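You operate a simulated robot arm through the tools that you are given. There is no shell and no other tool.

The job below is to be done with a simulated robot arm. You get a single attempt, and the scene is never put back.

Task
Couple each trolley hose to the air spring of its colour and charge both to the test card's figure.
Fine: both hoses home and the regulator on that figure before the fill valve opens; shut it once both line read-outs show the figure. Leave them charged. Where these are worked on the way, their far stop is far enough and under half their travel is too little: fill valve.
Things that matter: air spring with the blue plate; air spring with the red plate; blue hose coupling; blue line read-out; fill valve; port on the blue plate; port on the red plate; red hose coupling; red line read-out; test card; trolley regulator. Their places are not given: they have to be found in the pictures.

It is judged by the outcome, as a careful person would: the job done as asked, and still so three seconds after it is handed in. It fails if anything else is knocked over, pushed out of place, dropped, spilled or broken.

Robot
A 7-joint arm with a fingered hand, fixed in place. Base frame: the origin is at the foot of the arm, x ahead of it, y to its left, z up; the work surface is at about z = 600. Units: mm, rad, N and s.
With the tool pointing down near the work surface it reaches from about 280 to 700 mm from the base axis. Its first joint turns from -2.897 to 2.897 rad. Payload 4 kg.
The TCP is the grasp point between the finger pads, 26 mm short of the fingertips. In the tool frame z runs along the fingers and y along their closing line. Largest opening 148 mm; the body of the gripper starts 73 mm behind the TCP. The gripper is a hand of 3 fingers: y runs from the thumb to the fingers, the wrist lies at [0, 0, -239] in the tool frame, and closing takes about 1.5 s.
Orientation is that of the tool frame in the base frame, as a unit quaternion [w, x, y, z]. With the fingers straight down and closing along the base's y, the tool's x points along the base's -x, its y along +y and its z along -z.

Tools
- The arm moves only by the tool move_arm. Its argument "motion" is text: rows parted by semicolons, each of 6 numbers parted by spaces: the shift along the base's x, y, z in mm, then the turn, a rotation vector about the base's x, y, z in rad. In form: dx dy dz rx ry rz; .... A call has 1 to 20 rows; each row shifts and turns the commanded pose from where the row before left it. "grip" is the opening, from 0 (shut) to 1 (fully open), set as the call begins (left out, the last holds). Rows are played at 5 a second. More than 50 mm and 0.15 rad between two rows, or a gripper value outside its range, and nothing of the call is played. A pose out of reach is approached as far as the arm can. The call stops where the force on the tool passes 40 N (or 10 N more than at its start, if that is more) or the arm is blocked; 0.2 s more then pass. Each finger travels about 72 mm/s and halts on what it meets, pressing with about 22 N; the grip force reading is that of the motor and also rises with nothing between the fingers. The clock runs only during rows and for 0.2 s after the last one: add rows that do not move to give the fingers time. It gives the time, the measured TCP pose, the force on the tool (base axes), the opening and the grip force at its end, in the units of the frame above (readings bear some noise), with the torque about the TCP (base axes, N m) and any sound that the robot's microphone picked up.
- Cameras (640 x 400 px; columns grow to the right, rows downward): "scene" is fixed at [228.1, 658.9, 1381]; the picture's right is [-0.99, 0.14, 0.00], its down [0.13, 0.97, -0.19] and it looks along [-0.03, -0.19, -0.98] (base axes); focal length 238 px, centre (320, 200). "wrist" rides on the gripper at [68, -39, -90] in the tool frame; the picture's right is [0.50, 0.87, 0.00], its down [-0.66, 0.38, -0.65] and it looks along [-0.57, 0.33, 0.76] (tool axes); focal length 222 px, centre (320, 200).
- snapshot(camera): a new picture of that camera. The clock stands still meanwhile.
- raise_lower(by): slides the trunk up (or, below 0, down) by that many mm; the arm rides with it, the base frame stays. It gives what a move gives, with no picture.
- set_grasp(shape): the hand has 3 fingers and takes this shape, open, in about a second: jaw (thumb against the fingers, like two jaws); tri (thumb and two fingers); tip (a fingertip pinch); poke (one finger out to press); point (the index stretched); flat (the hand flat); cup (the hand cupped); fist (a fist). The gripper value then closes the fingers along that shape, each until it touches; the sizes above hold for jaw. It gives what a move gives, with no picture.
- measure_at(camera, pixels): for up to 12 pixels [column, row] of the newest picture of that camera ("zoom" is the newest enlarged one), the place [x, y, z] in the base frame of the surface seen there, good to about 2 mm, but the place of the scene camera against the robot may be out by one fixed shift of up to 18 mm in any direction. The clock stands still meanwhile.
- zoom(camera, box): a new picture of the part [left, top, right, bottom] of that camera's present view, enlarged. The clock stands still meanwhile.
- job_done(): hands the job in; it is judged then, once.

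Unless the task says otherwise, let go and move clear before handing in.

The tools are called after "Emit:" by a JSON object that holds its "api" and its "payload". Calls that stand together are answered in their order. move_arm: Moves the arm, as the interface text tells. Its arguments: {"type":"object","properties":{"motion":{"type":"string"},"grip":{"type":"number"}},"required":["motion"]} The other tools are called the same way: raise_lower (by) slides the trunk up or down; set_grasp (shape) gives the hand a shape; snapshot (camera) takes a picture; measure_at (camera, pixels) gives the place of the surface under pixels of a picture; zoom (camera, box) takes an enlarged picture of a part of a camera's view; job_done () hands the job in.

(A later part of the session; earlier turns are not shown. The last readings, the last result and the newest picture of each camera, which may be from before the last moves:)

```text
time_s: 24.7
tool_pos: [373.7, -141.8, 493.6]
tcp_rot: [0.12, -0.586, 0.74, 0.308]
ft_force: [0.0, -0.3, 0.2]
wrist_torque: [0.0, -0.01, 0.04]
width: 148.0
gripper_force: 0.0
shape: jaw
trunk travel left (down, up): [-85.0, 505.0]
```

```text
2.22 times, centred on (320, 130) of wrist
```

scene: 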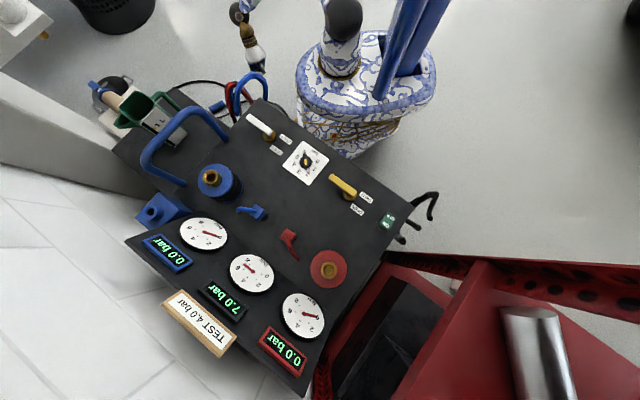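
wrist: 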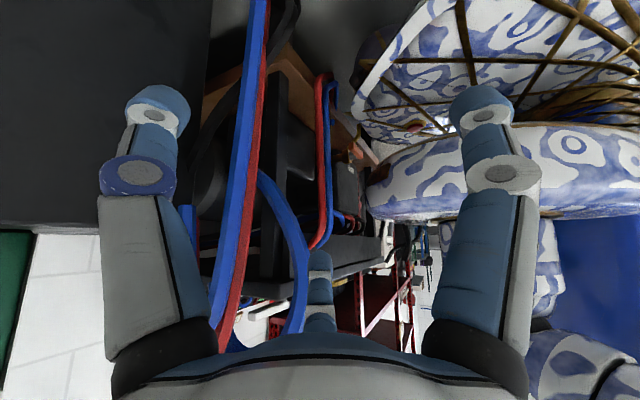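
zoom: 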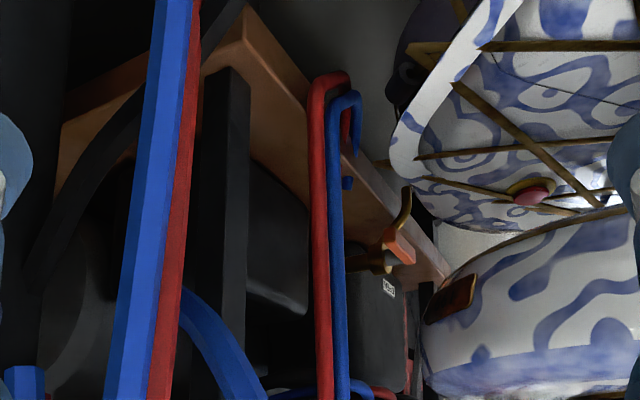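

The red and blue pipes hook over at the shelf near wrist (320-335, 75-125), so I'll zoom in on that.

Emit:
{"api": "zoom", "payload": {"camera": "wrist", "box": [300, 60, 360, 130]}}

Emit:
{"api": "zoom", "payload": {"camera": "wrist", "box": [320, 110, 400, 190]}}

Emit:
{"api": "measure_at", "payload": {"camera": "wrist", "pixels": [[318, 82], [328, 86], [331, 82], [333, 100], [331, 108], [336, 96], [350, 155], [342, 160], [355, 140], [300, 150], [370, 130], [310, 110]]}}

```text
5.71 times, centred on (330, 95) of wrist
```

zoom: 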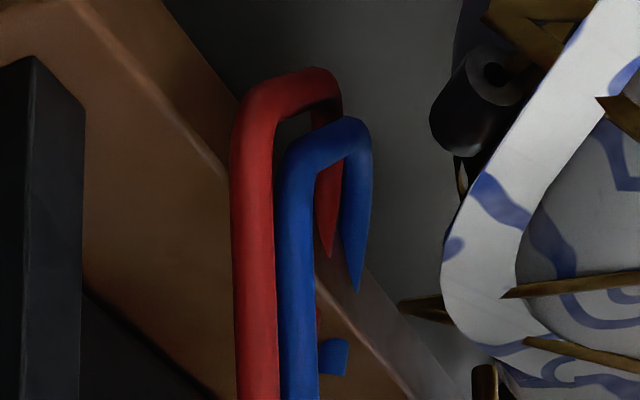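

```text
5.00 times, centred on (360, 150) of wrist
```

zoom: 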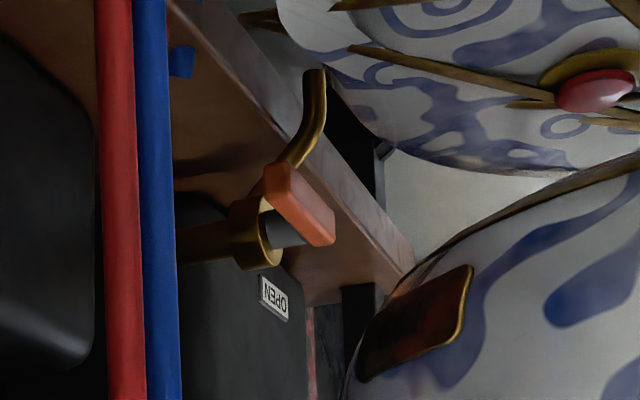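

```text
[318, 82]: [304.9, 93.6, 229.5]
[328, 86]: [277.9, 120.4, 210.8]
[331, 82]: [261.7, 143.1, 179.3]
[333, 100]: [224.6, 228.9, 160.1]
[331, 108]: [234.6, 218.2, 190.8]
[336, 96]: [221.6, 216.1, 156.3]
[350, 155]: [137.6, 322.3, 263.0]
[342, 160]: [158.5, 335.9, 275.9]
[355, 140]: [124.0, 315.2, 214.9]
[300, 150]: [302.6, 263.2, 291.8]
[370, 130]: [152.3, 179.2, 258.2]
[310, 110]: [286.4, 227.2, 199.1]
```

The orange valve has a pipe from the tank and a spout over the shelf edge, which confirms it's a drain cock. To see what rises into the panel's underside, I'll tilt back up and lower the trunk further.

Emit:
{"api": "move_arm", "payload": {"motion": "0 0 0 0.128 0.039 0; 0 0 0 0.128 0.039 0; 0 0 0 0.128 0.039 0; 0 0 0 0.128 0.039 0; 0 0 0 0 0 0"}}

Emit:
{"api": "raise_lower", "payload": {"by": -84}}

Emit:
{"api": "snapshot", "payload": {"camera": "wrist"}}

Emit:
{"api": "zoom", "payload": {"camera": "wrist", "box": [190, 60, 400, 240]}}

```text
time_s: 25.9
tool_pos: [374.8, -140.1, 493.0]
tcp_rot: [0.208, -0.51, 0.644, 0.53]
ft_force: [1.0, 0.3, 0.3]
wrist_torque: [-0.02, 0.0, -0.05]
width: 147.9
gripper_force: 0.0
shape: jaw
trunk travel left (down, up): [-85.0, 505.0]
```

```text
time_s: 27.1
tool_pos: [376.2, -142.6, 409.9]
tcp_rot: [0.208, -0.511, 0.644, 0.53]
ft_force: [0.3, 0.0, 1.5]
wrist_torque: [0.02, 0.01, -0.04]
width: 147.8
gripper_force: 0.0
shape: jaw
trunk travel left (down, up): [-1.0, 589.0]
```

```text
taken
```

wrist: 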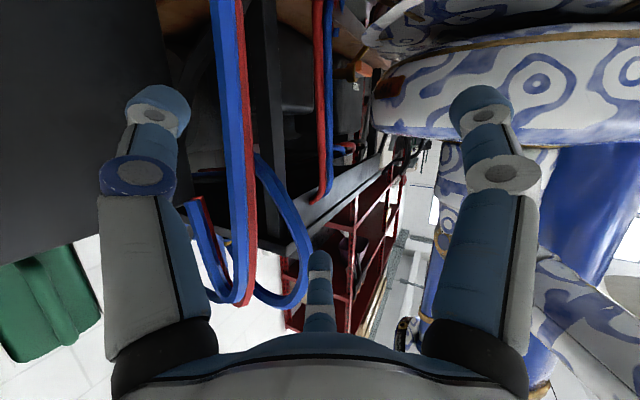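

```text
2.22 times, centred on (295, 150) of wrist
```

zoom: 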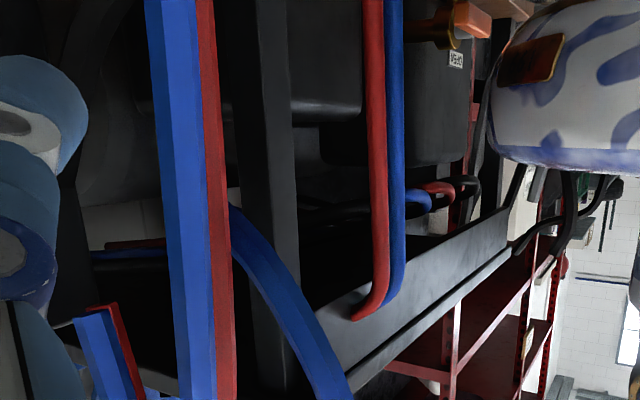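

Emit:
{"api": "zoom", "payload": {"camera": "wrist", "box": [325, 100, 405, 180]}}

Emit:
{"api": "zoom", "payload": {"camera": "wrist", "box": [200, 100, 330, 220]}}

Emit:
{"api": "measure_at", "payload": {"camera": "wrist", "pixels": [[380, 150], [386, 146], [392, 143], [350, 190], [330, 195], [320, 190], [315, 200], [340, 160], [295, 185], [290, 210], [335, 150], [300, 150]]}}

```text
5.00 times, centred on (365, 140) of wrist
```

zoom: 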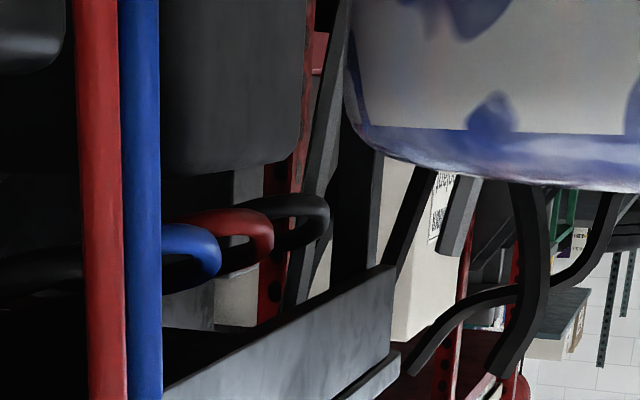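

```text
3.33 times, centred on (265, 160) of wrist
```

zoom: 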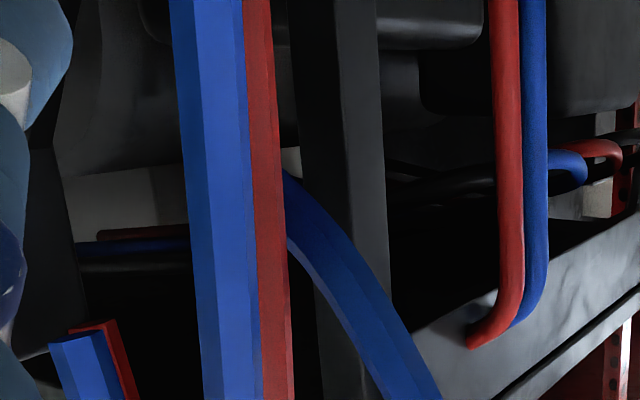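

```text
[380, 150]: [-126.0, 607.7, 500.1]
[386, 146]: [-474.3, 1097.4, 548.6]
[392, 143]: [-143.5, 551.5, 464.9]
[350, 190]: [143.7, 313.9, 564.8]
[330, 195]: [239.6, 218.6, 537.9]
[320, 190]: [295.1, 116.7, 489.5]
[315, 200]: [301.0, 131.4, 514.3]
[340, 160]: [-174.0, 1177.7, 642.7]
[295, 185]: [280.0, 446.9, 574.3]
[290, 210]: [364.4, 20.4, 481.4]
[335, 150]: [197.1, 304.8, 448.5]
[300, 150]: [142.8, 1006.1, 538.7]
```

The underside is too dark to trace further, so I'll come back to the valve choice later. The valve is only to be opened after both hoses are on and the regulator is set, so I'll raise the trunk, bring the tool vertical and start on the couplings.

Emit:
{"api": "raise_lower", "payload": {"by": 274}}

Emit:
{"api": "move_arm", "payload": {"motion": "0 0 20 -0.128 -0.039 0; 0 0 20 -0.128 -0.039 0; 0 0 20 -0.128 -0.039 0; 0 0 20 -0.128 -0.039 0; 0 0 20 -0.128 -0.039 0; 0 0 20 -0.128 -0.039 0; 0 0 20 -0.128 -0.039 0; 0 0 20 -0.128 -0.039 0; 0 0 20 -0.128 -0.039 0; 0 0 0 0 0 0"}}

Emit:
{"api": "set_grasp", "payload": {"shape": "tip"}}

Emit:
{"api": "snapshot", "payload": {"camera": "wrist"}}

```text
time_s: 29.9
tool_pos: [375.4, -141.5, 683.2]
tcp_rot: [0.207, -0.511, 0.644, 0.53]
ft_force: [0.0, 0.1, -0.7]
wrist_torque: [0.0, 0.01, 0.0]
width: 147.8
gripper_force: 0.1
shape: jaw
trunk travel left (down, up): [-275.0, 315.0]
```

```text
time_s: 32.1
tool_pos: [375.3, -140.2, 862.4]
tcp_rot: [0.0, -0.621, 0.784, 0.002]
ft_force: [0.2, -0.6, 0.3]
wrist_torque: [-0.01, 0.0, 0.04]
width: 148.0
gripper_force: 0.0
shape: jaw
trunk travel left (down, up): [-275.0, 315.0]
```

```text
time_s: 33.0
tool_pos: [375.1, -140.7, 864.3]
tcp_rot: [0.001, -0.62, 0.784, 0.004]
ft_force: [-0.1, 0.5, 0.2]
wrist_torque: [0.03, 0.01, 0.01]
width: 148.0
gripper_force: 0.1
shape: tip
trunk travel left (down, up): [-275.0, 315.0]
```

```text
taken
```

wrist: 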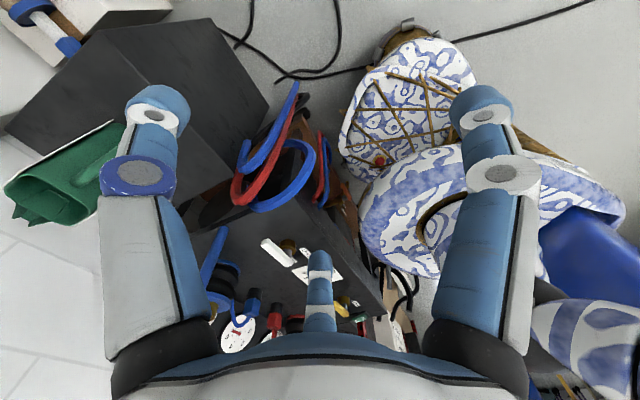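

The tool is vertical again, and the open "tip" shape looks the same as jaw. I'll partly close it to see how the fingers converge, and do the same with "tri".

Emit:
{"api": "move_arm", "payload": {"motion": "0 0 0 0 0 0; 0 0 0 0 0 0; 0 0 0 0 0 0; 0 0 0 0 0 0; 0 0 0 0 0 0; 0 0 0 0 0 0", "grip": 0.2}}

Emit:
{"api": "zoom", "payload": {"camera": "wrist", "box": [120, 80, 520, 350]}}

Emit:
{"api": "set_grasp", "payload": {"shape": "tri"}}

Emit:
{"api": "move_arm", "payload": {"motion": "0 0 0 0 0 0; 0 0 0 0 0 0; 0 0 0 0 0 0; 0 0 0 0 0 0; 0 0 0 0 0 0; 0 0 0 0 0 0", "grip": 0.2}}

Emit:
{"api": "zoom", "payload": {"camera": "wrist", "box": [120, 80, 520, 350]}}

Emit:
{"api": "set_grasp", "payload": {"shape": "jaw"}}

Emit:
{"api": "move_arm", "payload": {"motion": "0 0 0 0 0 0; 0 0 0 0 0 0; 0 0 0 0 0 0; 0 0 0 0 0 0; 0 0 0 0 0 0; 0 0 0 0 0 0", "grip": 0.2}}

Emit:
{"api": "zoom", "payload": {"camera": "wrist", "box": [120, 80, 520, 350]}}

```text
time_s: 34.4
tool_pos: [375.5, -141.4, 864.7]
tcp_rot: [0.001, -0.621, 0.784, 0.005]
ft_force: [-0.8, -0.2, -0.6]
wrist_torque: [0.01, -0.01, 0.04]
width: 30.0
gripper_force: 0.1
shape: tip
trunk travel left (down, up): [-275.0, 315.0]
```

```text
1.48 times, centred on (320, 215) of wrist
```

zoom: 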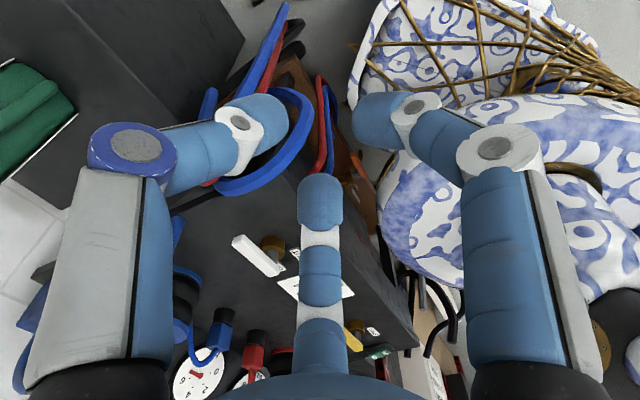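

```text
time_s: 35.3
tool_pos: [375.1, -140.0, 863.6]
tcp_rot: [0.001, -0.621, 0.784, 0.004]
ft_force: [-1.0, -1.1, 0.0]
wrist_torque: [-0.01, -0.01, -0.01]
width: 148.0
gripper_force: 0.0
shape: tri
trunk travel left (down, up): [-275.0, 315.0]
```

```text
time_s: 36.7
tool_pos: [376.2, -141.3, 862.9]
tcp_rot: [0.001, -0.621, 0.783, 0.004]
ft_force: [0.4, -0.3, 0.1]
wrist_torque: [0.0, 0.0, -0.03]
width: 30.2
gripper_force: 0.0
shape: tri
trunk travel left (down, up): [-275.0, 315.0]
```

```text
1.48 times, centred on (320, 215) of wrist
```

zoom: 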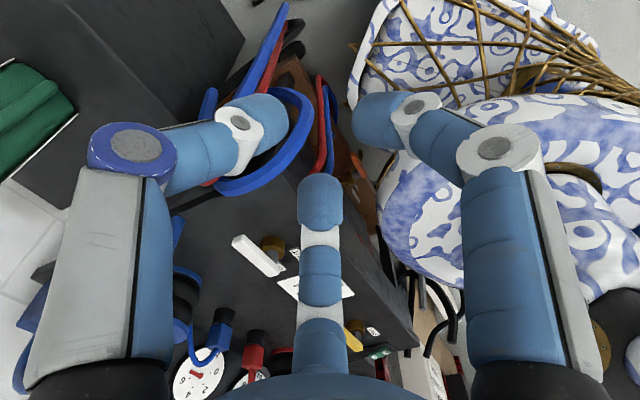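

```text
time_s: 37.6
tool_pos: [375.3, -140.7, 863.9]
tcp_rot: [0.0, -0.621, 0.784, 0.004]
ft_force: [0.1, -1.0, -0.3]
wrist_torque: [-0.02, 0.02, 0.01]
width: 148.1
gripper_force: 0.1
shape: jaw
trunk travel left (down, up): [-275.0, 315.0]
```

```text
time_s: 39.0
tool_pos: [375.6, -140.4, 864.4]
tcp_rot: [0.001, -0.621, 0.784, 0.004]
ft_force: [-0.3, 0.7, -0.7]
wrist_torque: [0.03, -0.02, 0.0]
width: 30.0
gripper_force: 0.1
shape: jaw
trunk travel left (down, up): [-275.0, 315.0]
```

```text
1.48 times, centred on (320, 215) of wrist
```

zoom: 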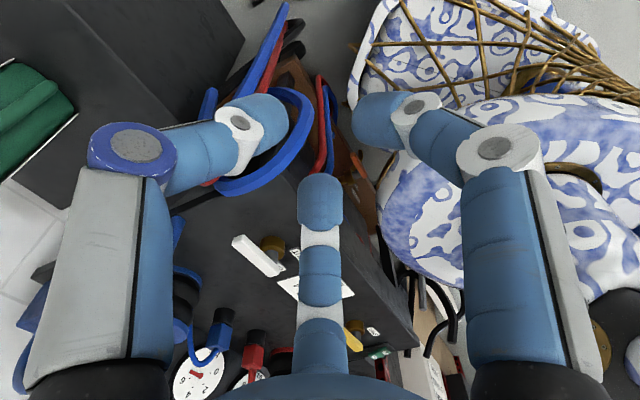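

All shapes close the same way: three fingers at 120° converge on the tool axis. I'll move over the panel at a safe height to inspect the couplings closely.

Emit:
{"api": "move_arm", "payload": {"motion": "0 0 30 0 0 0; 0 45 10 0 0 0; 0 48 0 0 0 0; 0 48 0 0 0 0; 0 48 0 0 0 0; 2 45 0 0 0 0; 2 45 0 0 0 0; 2 45 0 0 0 0; 2 45 0 0 0 0; 4 42 0 0 0 0; 4 42 0 0 0 0; 4 42 0 0 0 0; 4 42 0 0 0 0; 0 0 0 0 0 0", "grip": 1.0}}

Emit:
{"api": "snapshot", "payload": {"camera": "wrist"}}

```text
time_s: 42.0
tool_pos: [398.7, 395.8, 904.3]
tcp_rot: [-0.001, -0.62, 0.785, 0.003]
ft_force: [-0.1, 0.3, -0.1]
wrist_torque: [0.0, 0.02, 0.03]
width: 147.8
gripper_force: 0.0
shape: jaw
trunk travel left (down, up): [-275.0, 315.0]
```

```text
taken
```

wrist: 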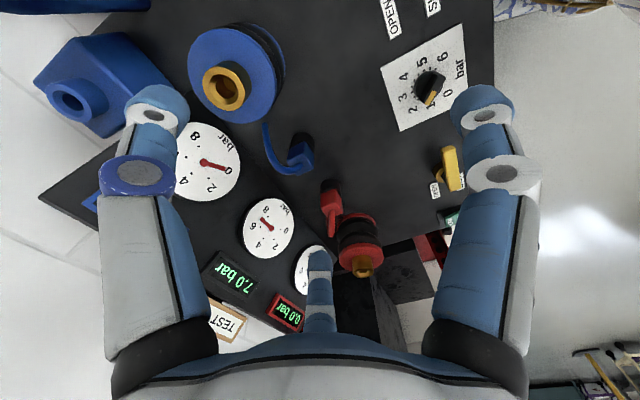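

Clear view now: the blue coupling is at (295,155), the red at (330,200), the blue port at (225,87) and the dial at (430,87). I'll zoom and measure.

Emit:
{"api": "zoom", "payload": {"camera": "wrist", "box": [250, 110, 350, 190]}}

Emit:
{"api": "zoom", "payload": {"camera": "wrist", "box": [180, 20, 300, 130]}}

Emit:
{"api": "zoom", "payload": {"camera": "wrist", "box": [290, 160, 410, 290]}}

Emit:
{"api": "zoom", "payload": {"camera": "wrist", "box": [380, 20, 480, 130]}}

```text
5.00 times, centred on (300, 150) of wrist
```

zoom: 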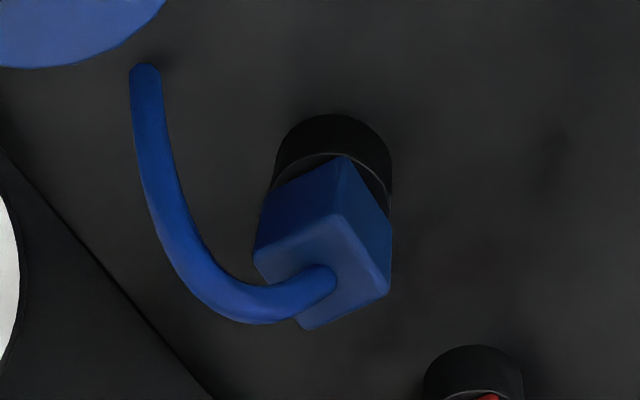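

```text
3.64 times, centred on (240, 75) of wrist
```

zoom: 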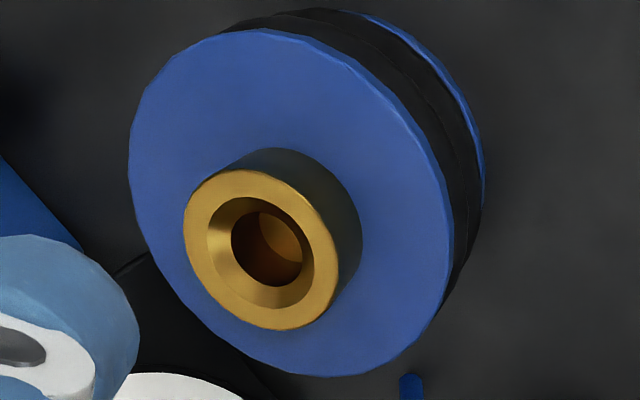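

```text
3.08 times, centred on (350, 225) of wrist
```

zoom: 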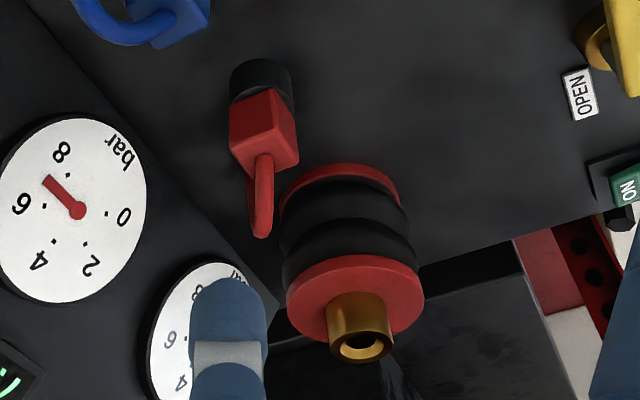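

```text
3.64 times, centred on (430, 75) of wrist
```

zoom: 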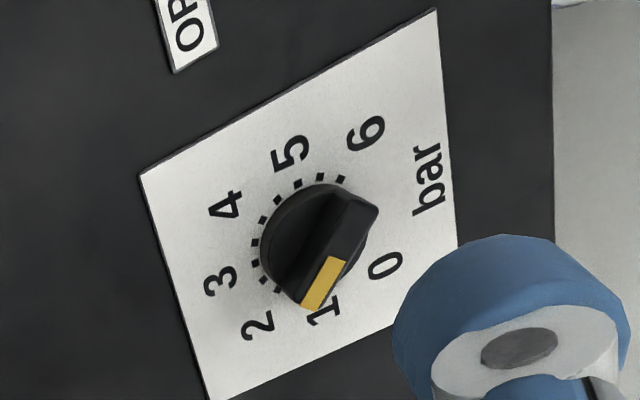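

I'll re-zoom on each item and measure in the zoomed frames for precise geometry, starting with the blue coupling.

Emit:
{"api": "zoom", "payload": {"camera": "wrist", "box": [250, 110, 350, 190]}}

Emit:
{"api": "measure_at", "payload": {"camera": "zoom", "pixels": [[340, 220], [262, 255], [303, 322], [382, 290], [340, 250], [360, 285], [280, 262], [322, 275], [240, 305], [190, 260], [160, 180], [145, 80]]}}

Emit:
{"api": "measure_at", "payload": {"camera": "zoom", "pixels": [[335, 125], [280, 160], [385, 160], [335, 165], [270, 230], [300, 205], [370, 220], [388, 250], [340, 165], [450, 200], [440, 360], [500, 370]]}}

Emit:
{"api": "zoom", "payload": {"camera": "wrist", "box": [180, 20, 300, 130]}}

Emit:
{"api": "measure_at", "payload": {"camera": "zoom", "pixels": [[200, 195], [305, 195], [325, 270], [270, 320], [200, 275], [262, 177], [245, 230], [300, 250], [265, 300], [285, 235], [160, 200], [400, 270]]}}

```text
5.00 times, centred on (300, 150) of wrist
```

zoom: 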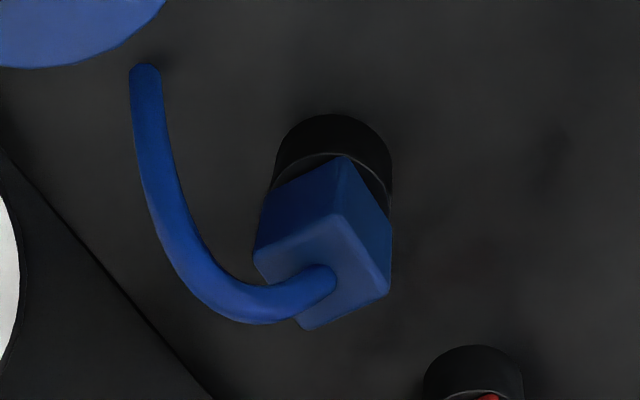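

```text
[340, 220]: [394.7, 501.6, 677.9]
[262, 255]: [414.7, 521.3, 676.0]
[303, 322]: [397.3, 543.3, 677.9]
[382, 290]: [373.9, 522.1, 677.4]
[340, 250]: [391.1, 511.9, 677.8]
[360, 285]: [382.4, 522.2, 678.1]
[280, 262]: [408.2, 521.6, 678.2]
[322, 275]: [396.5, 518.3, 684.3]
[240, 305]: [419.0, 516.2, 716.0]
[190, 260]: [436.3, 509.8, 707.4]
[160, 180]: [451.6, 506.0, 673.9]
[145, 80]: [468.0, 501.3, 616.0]
```

```text
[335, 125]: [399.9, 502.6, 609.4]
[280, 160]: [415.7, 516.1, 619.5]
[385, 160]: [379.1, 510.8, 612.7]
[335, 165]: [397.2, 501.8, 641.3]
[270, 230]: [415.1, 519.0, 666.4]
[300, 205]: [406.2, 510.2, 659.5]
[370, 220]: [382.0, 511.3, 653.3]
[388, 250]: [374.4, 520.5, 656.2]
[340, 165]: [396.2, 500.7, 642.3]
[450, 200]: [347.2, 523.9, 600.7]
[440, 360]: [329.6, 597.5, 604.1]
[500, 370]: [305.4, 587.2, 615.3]
```

```text
3.64 times, centred on (240, 75) of wrist
```

zoom: 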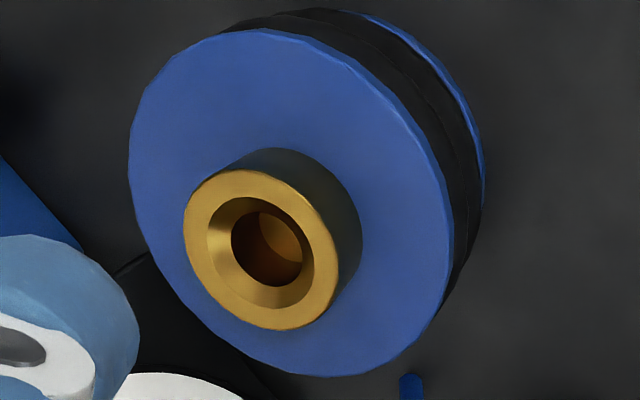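

```text
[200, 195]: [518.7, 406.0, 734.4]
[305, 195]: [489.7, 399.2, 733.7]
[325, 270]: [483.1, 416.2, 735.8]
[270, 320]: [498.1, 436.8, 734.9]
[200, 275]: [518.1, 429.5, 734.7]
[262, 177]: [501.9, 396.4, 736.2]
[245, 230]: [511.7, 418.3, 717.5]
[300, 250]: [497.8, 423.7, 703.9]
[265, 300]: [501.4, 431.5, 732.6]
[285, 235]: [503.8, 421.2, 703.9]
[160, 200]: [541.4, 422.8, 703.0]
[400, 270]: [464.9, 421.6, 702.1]
```

The blue block is about 30 mm square, aligned with the panel, centred near (395,522) with its top at z≈678. The blue port is centred near (501,417), top z≈735, with a bore. Now I'll move over to view the red coupling and red port.

Emit:
{"api": "move_arm", "payload": {"motion": "-25 35 0 0 0 0; -25 35 0 0 0 0; -25 35 0 0 0 0; -25 30 0 0 0 0; 0 0 0 0 0 0"}}

Emit:
{"api": "snapshot", "payload": {"camera": "wrist"}}

Emit:
{"api": "zoom", "payload": {"camera": "wrist", "box": [240, 60, 440, 230]}}

```text
time_s: 43.2
tool_pos: [298.6, 531.1, 903.0]
tcp_rot: [0.0, -0.621, 0.784, 0.003]
ft_force: [-0.1, -0.3, -0.3]
wrist_torque: [0.0, 0.01, 0.03]
width: 147.9
gripper_force: 0.0
shape: jaw
trunk travel left (down, up): [-275.0, 315.0]
```

```text
taken
```

wrist: 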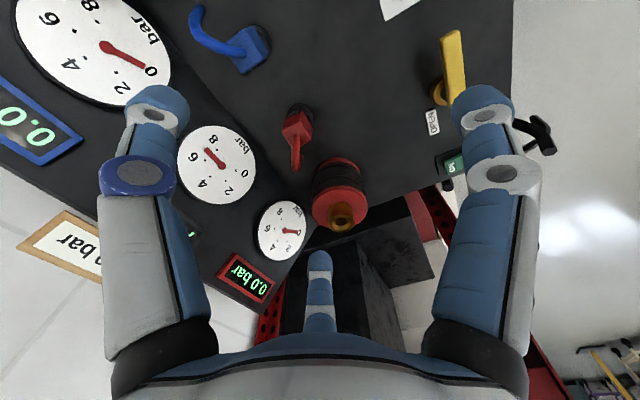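

```text
2.35 times, centred on (340, 145) of wrist
```

zoom: 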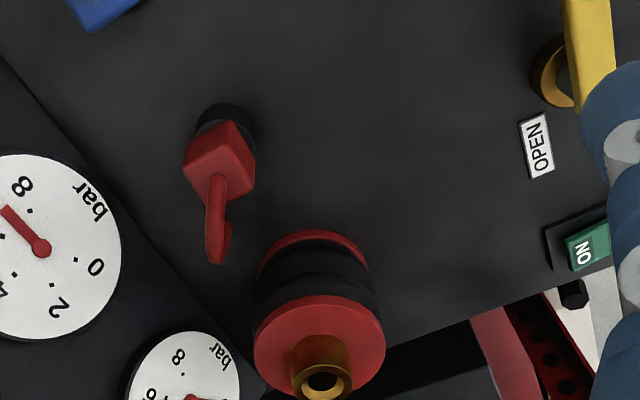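

Emit:
{"api": "zoom", "payload": {"camera": "wrist", "box": [260, 90, 340, 190]}}

Emit:
{"api": "measure_at", "payload": {"camera": "wrist", "pixels": [[298, 113], [309, 122], [301, 136], [287, 129], [297, 122], [296, 150], [297, 165], [295, 172], [284, 147], [301, 107], [300, 103], [340, 215]]}}

Emit:
{"api": "zoom", "payload": {"camera": "wrist", "box": [290, 140, 400, 250]}}

```text
4.00 times, centred on (300, 140) of wrist
```

zoom: 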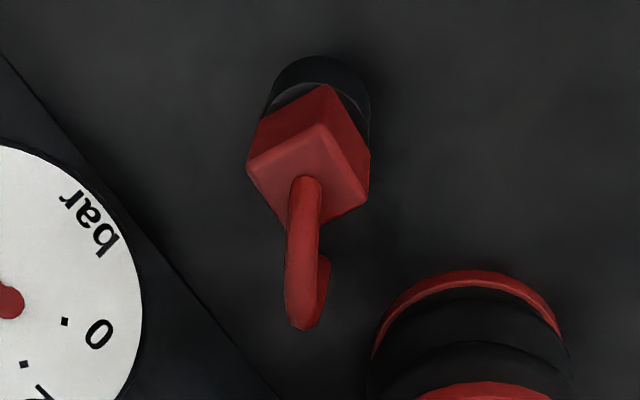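

```text
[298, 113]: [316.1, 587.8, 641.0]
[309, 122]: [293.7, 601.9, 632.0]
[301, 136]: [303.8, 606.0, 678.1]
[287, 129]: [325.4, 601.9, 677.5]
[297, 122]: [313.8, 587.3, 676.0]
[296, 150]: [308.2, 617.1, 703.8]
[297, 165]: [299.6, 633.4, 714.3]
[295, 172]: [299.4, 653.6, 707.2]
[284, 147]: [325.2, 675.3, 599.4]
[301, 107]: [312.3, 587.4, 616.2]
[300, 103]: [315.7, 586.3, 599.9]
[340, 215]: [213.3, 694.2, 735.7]
```

```text
3.64 times, centred on (345, 195) of wrist
```

zoom: 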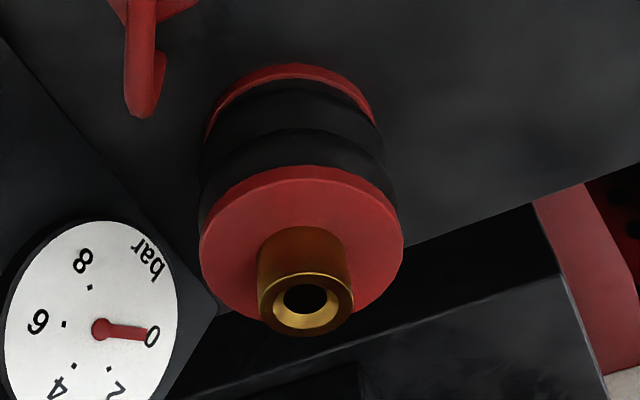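

I'll measure the red block's top corners, its tail and the red port ring in zoomed frames.

Emit:
{"api": "zoom", "payload": {"camera": "wrist", "box": [260, 90, 340, 190]}}

Emit:
{"api": "measure_at", "payload": {"camera": "zoom", "pixels": [[322, 130], [255, 168], [362, 188], [345, 150], [335, 210], [290, 150], [307, 185], [305, 230], [305, 270], [300, 310], [322, 275], [325, 260]]}}

Emit:
{"api": "zoom", "payload": {"camera": "wrist", "box": [290, 140, 400, 250]}}

Emit:
{"api": "measure_at", "payload": {"camera": "zoom", "pixels": [[263, 295], [305, 277], [350, 295], [305, 330], [275, 315], [338, 318], [305, 298], [210, 250], [398, 240], [240, 290], [370, 290], [300, 180]]}}

```text
4.00 times, centred on (300, 140) of wrist
```

zoom: 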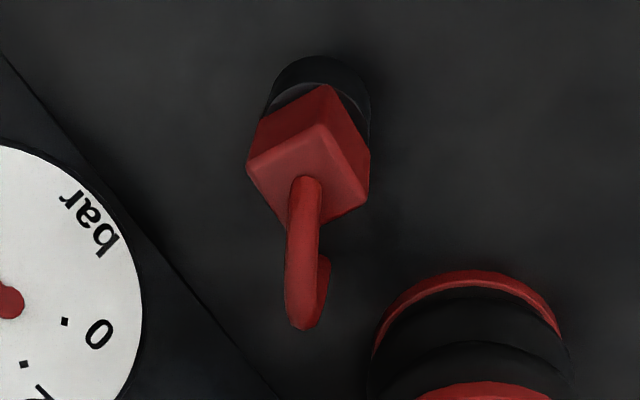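

```text
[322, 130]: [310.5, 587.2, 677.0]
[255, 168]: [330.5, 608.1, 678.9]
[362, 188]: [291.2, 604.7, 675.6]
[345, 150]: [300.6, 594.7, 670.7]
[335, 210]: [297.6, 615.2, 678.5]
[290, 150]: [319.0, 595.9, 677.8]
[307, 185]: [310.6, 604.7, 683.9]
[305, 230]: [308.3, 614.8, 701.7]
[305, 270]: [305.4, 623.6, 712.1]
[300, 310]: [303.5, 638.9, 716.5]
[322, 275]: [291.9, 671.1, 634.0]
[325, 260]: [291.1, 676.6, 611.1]
```

```text
3.64 times, centred on (345, 195) of wrist
```

zoom: 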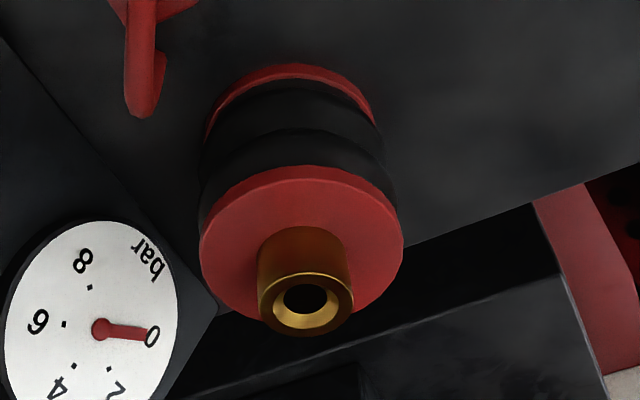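

```text
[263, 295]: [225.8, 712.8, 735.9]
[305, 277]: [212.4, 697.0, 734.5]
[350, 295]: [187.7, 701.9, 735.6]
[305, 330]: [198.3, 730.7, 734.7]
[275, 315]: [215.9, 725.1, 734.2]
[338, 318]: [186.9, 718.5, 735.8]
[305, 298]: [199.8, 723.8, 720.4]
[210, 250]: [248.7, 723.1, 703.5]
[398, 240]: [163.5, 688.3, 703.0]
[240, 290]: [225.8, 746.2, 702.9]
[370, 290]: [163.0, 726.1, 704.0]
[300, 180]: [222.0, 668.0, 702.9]
```

The red block is centred near (310,608) with its tail toward azimuth 105°, and the red port near (205,713) at z≈735. The blue tail heads toward azimuth -13°. With the thumb at azimuth 45° (yaw 135°), both tails pass between fingers. I'll turn to that yaw above the blue coupling.

Emit:
{"api": "move_arm", "payload": {"motion": "12 -1.1 0 0 0 0.127; 12 -1.1 0 0 0 0.127; 12 -1.1 0 0 0 0.127; 12 -1.1 0 0 0 0.127; 12 -1.1 0 0 0 0.127; 12 -1.1 0 0 0 0.127; 12 -1.1 0 0 0 0.127; 12 -1.1 0 0 0 0.127; 0 0 -40 0 0 0; 0 0 -40 0 0 0; 0 0 0 0 0 0", "grip": 0.45}}

Emit:
{"api": "snapshot", "payload": {"camera": "wrist"}}

Emit:
{"api": "snapshot", "payload": {"camera": "scene"}}

```text
time_s: 45.6
tool_pos: [377.6, 505.1, 812.1]
tcp_rot: [0.001, 0.924, -0.383, -0.003]
ft_force: [0.2, 0.0, -0.7]
wrist_torque: [0.0, 0.01, 0.01]
width: 66.8
gripper_force: 0.1
shape: jaw
out of reach, approached as far as the arm can: row 4, 5, 6, 7, 8
trunk travel left (down, up): [-275.0, 315.0]
```

```text
taken
```

wrist: 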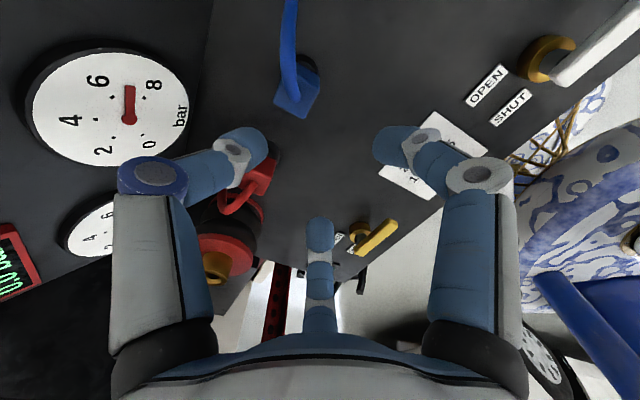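

```text
taken
```

scene: 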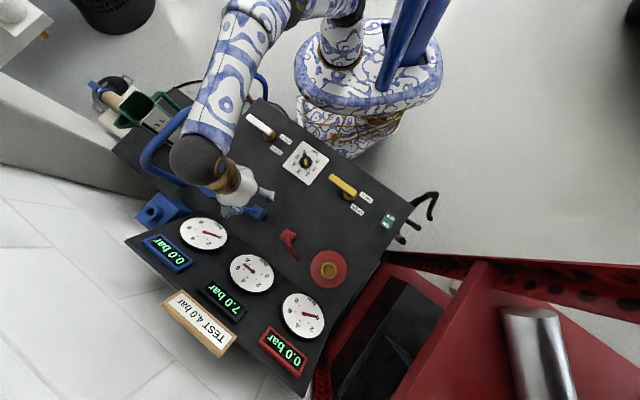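

The yaw was reached but the position stopped about 24 mm short, at (377.6,505.1,812). I'll test whether the remaining shift can be reached now that I'm lower.

Emit:
{"api": "move_arm", "payload": {"motion": "8 8 0 0 0 0; 8 8 0 0 0 0; 0 0 0 0 0 0"}}

```text
time_s: 46.4
tool_pos: [393.6, 520.5, 814.2]
tcp_rot: [0.002, 0.924, -0.383, -0.003]
ft_force: [0.0, -0.6, -0.2]
wrist_torque: [0.04, 0.02, -0.04]
width: 67.0
gripper_force: 0.1
shape: jaw
trunk travel left (down, up): [-275.0, 315.0]
```

The tool is now above the coupling at (393.6,520.5). I'll re-measure the block from this closer view before descending.

Emit:
{"api": "zoom", "payload": {"camera": "wrist", "box": [230, 0, 410, 140]}}

```text
2.86 times, centred on (320, 70) of wrist
```

zoom: 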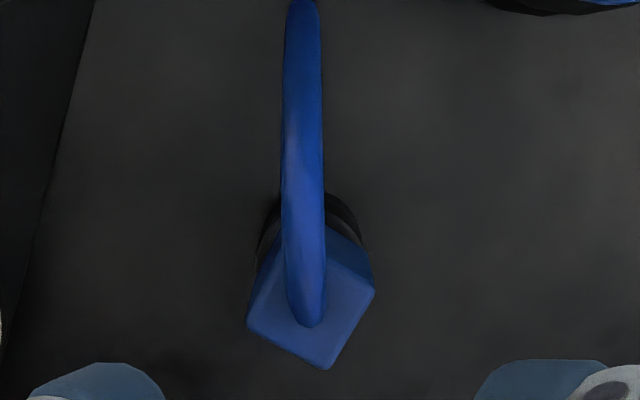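

Emit:
{"api": "measure_at", "payload": {"camera": "zoom", "pixels": [[253, 325], [325, 362], [368, 290], [335, 235], [275, 265], [305, 345], [350, 325], [340, 280], [308, 310], [300, 120], [302, 30], [260, 240]]}}

```text
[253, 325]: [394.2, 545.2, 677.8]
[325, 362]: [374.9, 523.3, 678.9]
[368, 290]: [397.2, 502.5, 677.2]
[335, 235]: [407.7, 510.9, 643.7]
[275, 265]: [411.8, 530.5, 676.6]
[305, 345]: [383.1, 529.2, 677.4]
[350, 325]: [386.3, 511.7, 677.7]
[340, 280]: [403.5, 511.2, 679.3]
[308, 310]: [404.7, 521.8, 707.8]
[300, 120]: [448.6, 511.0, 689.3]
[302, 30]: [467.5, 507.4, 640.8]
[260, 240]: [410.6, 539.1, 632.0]
```

The block centre re-measures at about (395,523) and its top at z≈678. I'll shift slightly and descend until the pads straddle the block.

Emit:
{"api": "move_arm", "payload": {"motion": "1.4 2.5 -24 0 0 0; 0 0 -30 0 0 0; 0 0 -30 0 0 0; 0 0 -30 0 0 0; 0 0 0 0 0 0"}}

Emit:
{"api": "snapshot", "payload": {"camera": "wrist"}}

Emit:
{"api": "zoom", "payload": {"camera": "scene", "box": [180, 130, 320, 260]}}

```text
time_s: 47.6
tool_pos: [394.4, 523.2, 700.5]
tcp_rot: [0.002, 0.924, -0.382, -0.003]
ft_force: [0.2, -1.1, 0.5]
wrist_torque: [0.03, 0.01, 0.04]
width: 66.7
gripper_force: 0.2
shape: jaw
trunk travel left (down, up): [-275.0, 315.0]
```

```text
taken
```

wrist: 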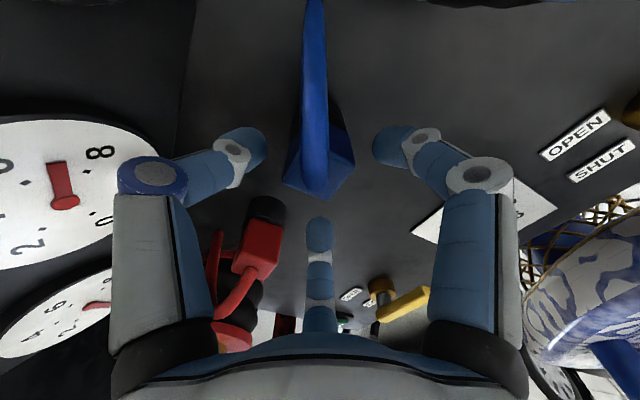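

```text
3.08 times, centred on (250, 195) of scene
```

zoom: 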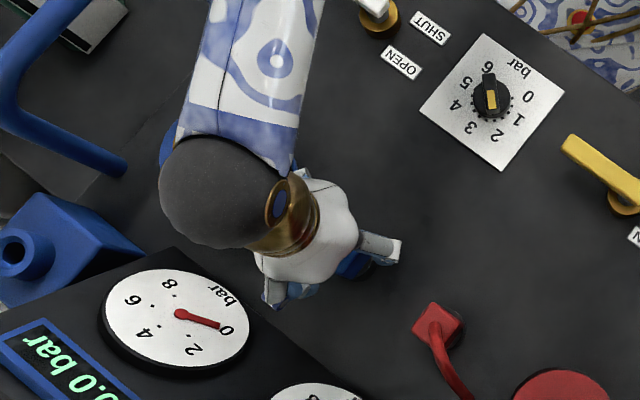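

The block sits centred between the three fingertips, with the tail passing between thumb and finger. I'll descend to z≈670 and close.

Emit:
{"api": "move_arm", "payload": {"motion": "0 0 -15 0 0 0; 0 0 -15 0 0 0; 0 0 0 0 0 0"}}

Emit:
{"api": "move_arm", "payload": {"motion": "0 0 0 0 0 0; 0 0 0 0 0 0; 0 0 0 0 0 0; 0 0 0 0 0 0; 0 0 0 0 0 0; 0 0 0 0 0 0", "grip": 0.0}}

Emit:
{"api": "snapshot", "payload": {"camera": "wrist"}}

```text
time_s: 48.4
tool_pos: [394.8, 522.0, 669.0]
tcp_rot: [0.001, 0.924, -0.383, -0.004]
ft_force: [0.5, -0.8, 0.6]
wrist_torque: [-0.03, 0.02, 0.01]
width: 67.2
gripper_force: 0.1
shape: jaw
trunk travel left (down, up): [-275.0, 315.0]
```

```text
time_s: 49.8
tool_pos: [394.5, 522.8, 670.4]
tcp_rot: [0.0, 0.924, -0.382, -0.003]
ft_force: [0.1, -0.3, -0.5]
wrist_torque: [0.0, 0.03, -0.02]
width: 35.7
gripper_force: 21.9
shape: jaw
trunk travel left (down, up): [-275.0, 315.0]
```

```text
taken
```

wrist: 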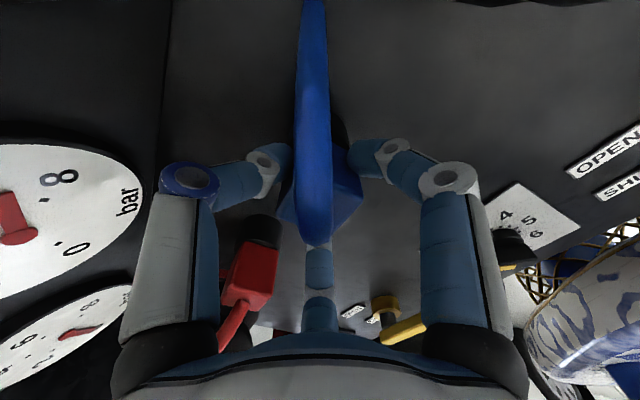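

The grip reads 35.7 mm at 21.9 N, so the block is held. I'll lift slowly straight up and watch the force.

Emit:
{"api": "move_arm", "payload": {"motion": "0 0 5 0 0 0; 0 0 5 0 0 0; 0 0 5 0 0 0; 0 0 5 0 0 0; 0 0 5 0 0 0; 0 0 5 0 0 0; 0 0 0 0 0 0"}}

Emit:
{"api": "snapshot", "payload": {"camera": "wrist"}}

Emit:
{"api": "zoom", "payload": {"camera": "scene", "box": [180, 130, 320, 260]}}

```text
time_s: 51.4
tool_pos: [396.1, 522.2, 699.1]
tcp_rot: [0.001, 0.924, -0.383, -0.003]
ft_force: [0.0, 0.1, -0.7]
wrist_torque: [0.02, 0.03, 0.0]
width: 35.4
gripper_force: 21.8
shape: jaw
trunk travel left (down, up): [-275.0, 315.0]
```

```text
taken
```

wrist: 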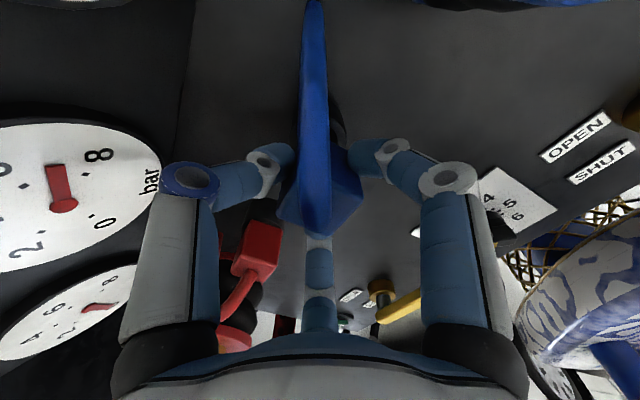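

```text
3.08 times, centred on (250, 195) of scene
```

zoom: 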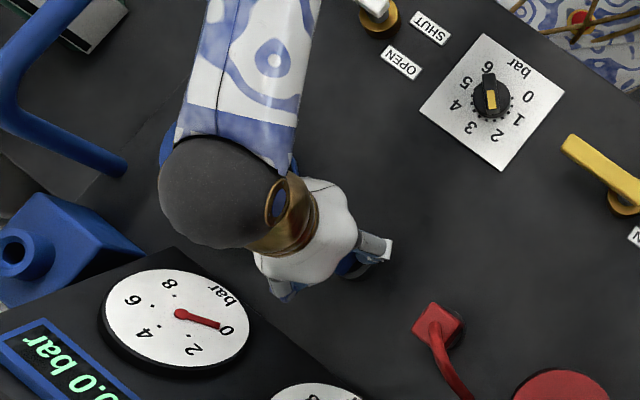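

The block rose with the hand and the black stub is now separate. I'll raise the trunk for clearance and measure the blue handle so the tail doesn't strike it.

Emit:
{"api": "measure_at", "payload": {"camera": "zoom", "pixels": [[115, 168], [70, 148], [20, 115], [8, 70], [30, 30], [70, 5], [35, 240], [100, 240], [130, 270], [60, 215], [165, 150], [180, 290]]}}

Emit:
{"api": "raise_lower", "payload": {"by": 150}}

Emit:
{"api": "snapshot", "payload": {"camera": "scene"}}

Emit:
{"api": "snapshot", "payload": {"camera": "wrist"}}

```text
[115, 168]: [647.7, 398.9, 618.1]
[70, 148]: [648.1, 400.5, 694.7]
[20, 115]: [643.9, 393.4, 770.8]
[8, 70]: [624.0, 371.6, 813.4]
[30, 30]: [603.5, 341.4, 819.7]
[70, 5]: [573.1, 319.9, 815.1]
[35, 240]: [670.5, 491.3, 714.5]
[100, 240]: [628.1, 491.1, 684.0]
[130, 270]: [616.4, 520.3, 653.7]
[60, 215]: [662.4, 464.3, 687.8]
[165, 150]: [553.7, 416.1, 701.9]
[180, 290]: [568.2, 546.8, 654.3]
```

```text
time_s: 53.1
tool_pos: [397.0, 521.6, 848.4]
tcp_rot: [0.001, 0.924, -0.383, -0.004]
ft_force: [0.4, 0.9, -1.3]
wrist_torque: [0.01, 0.0, 0.01]
width: 35.4
gripper_force: 22.1
shape: jaw
trunk travel left (down, up): [-425.0, 165.0]
```

```text
taken
```

scene: 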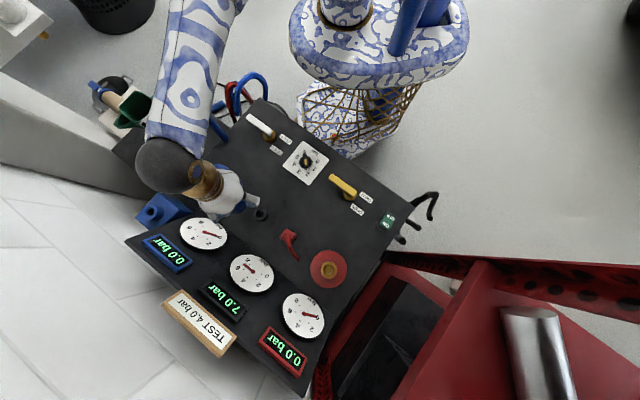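

```text
taken
```

wrist: 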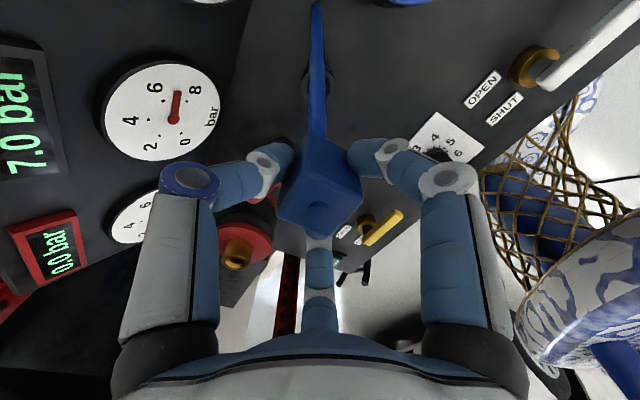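

The hose now seems to stretch from the block down to its panel anchor. I'll zoom to check the block's attitude in the hand.

Emit:
{"api": "zoom", "payload": {"camera": "wrist", "box": [220, 0, 420, 260]}}

Emit:
{"api": "measure_at", "payload": {"camera": "wrist", "pixels": [[318, 205], [318, 225], [280, 180], [360, 180], [318, 180], [300, 150], [318, 100], [318, 60], [318, 20], [312, 82], [345, 205], [290, 200]]}}

```text
1.54 times, centred on (320, 130) of wrist
```

zoom: 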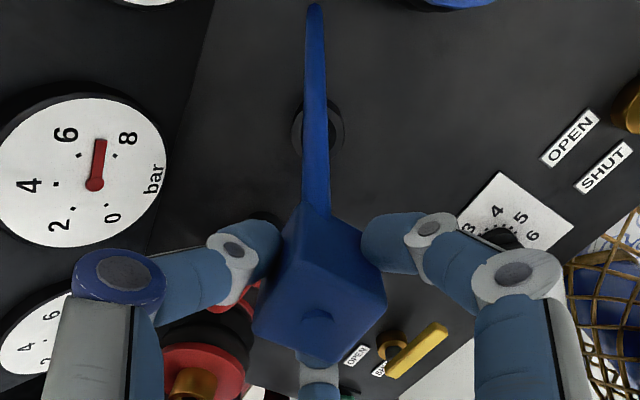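

```text
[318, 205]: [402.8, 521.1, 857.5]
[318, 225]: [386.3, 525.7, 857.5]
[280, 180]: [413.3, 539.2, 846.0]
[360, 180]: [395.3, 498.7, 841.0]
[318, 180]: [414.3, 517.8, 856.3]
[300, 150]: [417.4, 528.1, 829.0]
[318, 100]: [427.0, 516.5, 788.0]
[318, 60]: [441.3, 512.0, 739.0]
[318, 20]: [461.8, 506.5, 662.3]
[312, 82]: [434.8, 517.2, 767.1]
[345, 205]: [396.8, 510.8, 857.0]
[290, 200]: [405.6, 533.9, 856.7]
```

The hose is a flexible tether to the panel anchor at about (468,501), and the block sits square in the grip with its top 9 mm above the TCP. I'll move over to the blue port.

Emit:
{"api": "move_arm", "payload": {"motion": "26 -26 0 0 0 0; 26 -26 0 0 0 0; 26 -26 0 0 0 0; 26 -26 0 0 0 0; 0 0 0 0 0 0"}}

Emit:
{"api": "snapshot", "payload": {"camera": "wrist"}}

Emit:
{"api": "zoom", "payload": {"camera": "scene", "box": [150, 100, 290, 240]}}

```text
time_s: 54.3
tool_pos: [502.8, 417.9, 848.0]
tcp_rot: [0.001, 0.924, -0.383, -0.004]
ft_force: [0.1, -0.1, -0.6]
wrist_torque: [-0.03, -0.02, 0.0]
width: 35.0
gripper_force: 21.8
shape: jaw
trunk travel left (down, up): [-425.0, 165.0]
```

```text
taken
```

wrist: 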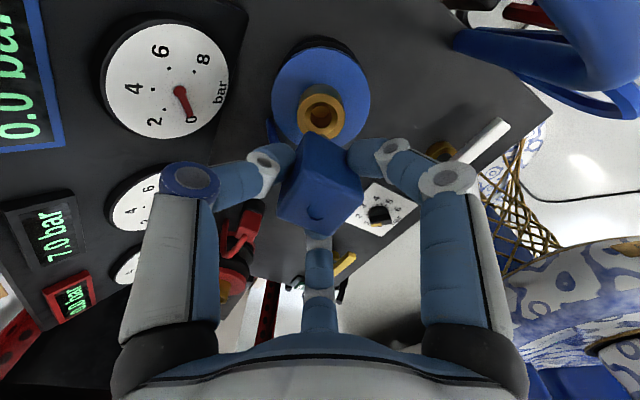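

```text
2.86 times, centred on (220, 170) of scene
```

zoom: 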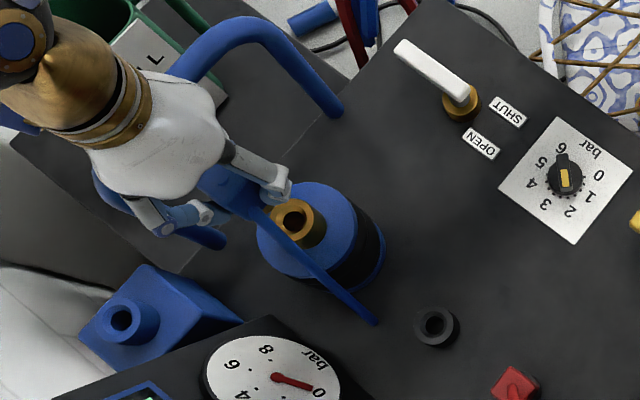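

The port is at (320,112) in the wrist view, just beyond the block. I'll measure the port ring and the block's corners together for alignment.

Emit:
{"api": "zoom", "payload": {"camera": "wrist", "box": [260, 60, 380, 240]}}

```text
2.22 times, centred on (320, 150) of wrist
```

zoom: 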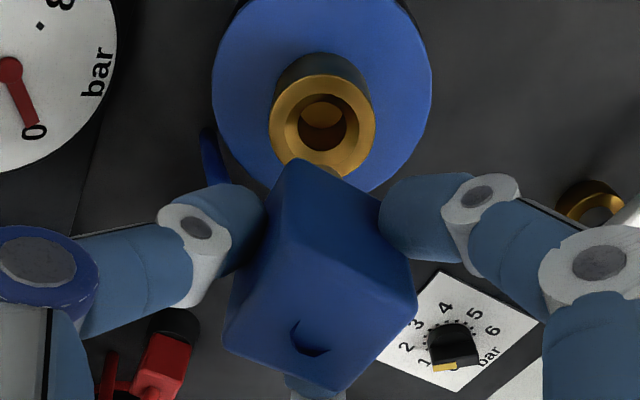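

Emit:
{"api": "measure_at", "payload": {"camera": "zoom", "pixels": [[276, 125], [368, 125], [322, 77], [288, 95], [356, 95], [290, 158], [352, 160], [322, 110], [300, 80], [345, 82], [372, 110], [274, 110]]}}

Emit:
{"api": "measure_at", "payload": {"camera": "zoom", "pixels": [[228, 338], [333, 385], [412, 298], [300, 255], [318, 310], [300, 340], [360, 330], [268, 330], [370, 290], [300, 175], [240, 300], [390, 260]]}}

```text
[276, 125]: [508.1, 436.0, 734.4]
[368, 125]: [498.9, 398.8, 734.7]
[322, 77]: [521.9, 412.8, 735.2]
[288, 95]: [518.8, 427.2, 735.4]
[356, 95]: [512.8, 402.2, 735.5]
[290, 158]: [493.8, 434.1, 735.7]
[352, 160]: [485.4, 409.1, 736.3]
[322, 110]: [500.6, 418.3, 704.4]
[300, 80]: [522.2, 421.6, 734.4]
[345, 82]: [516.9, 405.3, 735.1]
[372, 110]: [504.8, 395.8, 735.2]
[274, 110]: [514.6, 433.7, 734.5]
```

```text
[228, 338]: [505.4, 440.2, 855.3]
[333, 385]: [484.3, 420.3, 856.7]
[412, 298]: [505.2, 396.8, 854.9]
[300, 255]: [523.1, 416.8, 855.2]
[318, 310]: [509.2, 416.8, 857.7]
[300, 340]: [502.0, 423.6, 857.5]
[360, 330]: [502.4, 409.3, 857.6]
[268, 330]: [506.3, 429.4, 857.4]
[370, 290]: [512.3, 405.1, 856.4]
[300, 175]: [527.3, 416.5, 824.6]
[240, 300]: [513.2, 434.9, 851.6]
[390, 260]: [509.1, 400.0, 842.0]
```

The port centre comes out near (502.7,417.1) and the block centre near (504.5,418.4) in the same view. I'll correct by (-1.3,-1.1) and descend, fast at first and then slowly while watching the force.

Emit:
{"api": "move_arm", "payload": {"motion": "-1.3 -1.1 -20 0 0 0; 0 0 -20 0 0 0; 0 0 0 0 0 0"}}

Emit:
{"api": "zoom", "payload": {"camera": "wrist", "box": [240, 60, 400, 240]}}

Emit:
{"api": "zoom", "payload": {"camera": "scene", "box": [170, 140, 250, 220]}}

```text
time_s: 55.1
tool_pos: [500.1, 416.5, 806.1]
tcp_rot: [0.002, 0.924, -0.383, -0.003]
ft_force: [0.9, -0.3, -0.8]
wrist_torque: [0.03, -0.03, -0.02]
width: 35.3
gripper_force: 21.7
shape: jaw
trunk travel left (down, up): [-425.0, 165.0]
```

```text
2.22 times, centred on (320, 150) of wrist
```

zoom: 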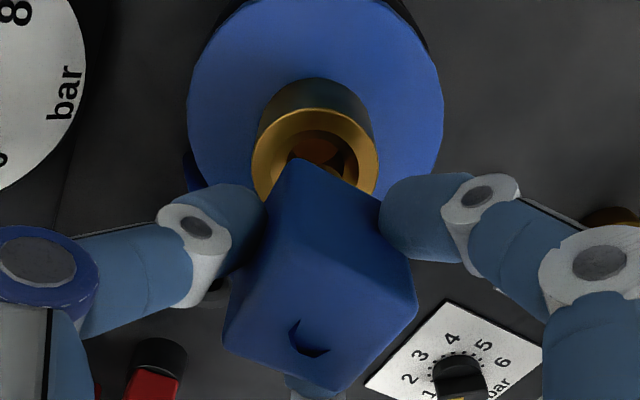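

```text
5.00 times, centred on (210, 180) of scene
```

zoom: 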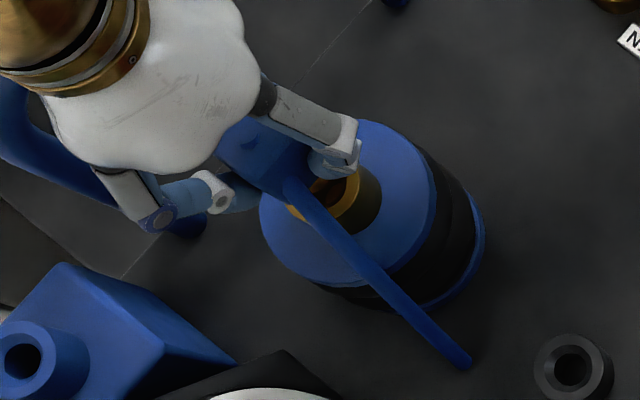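

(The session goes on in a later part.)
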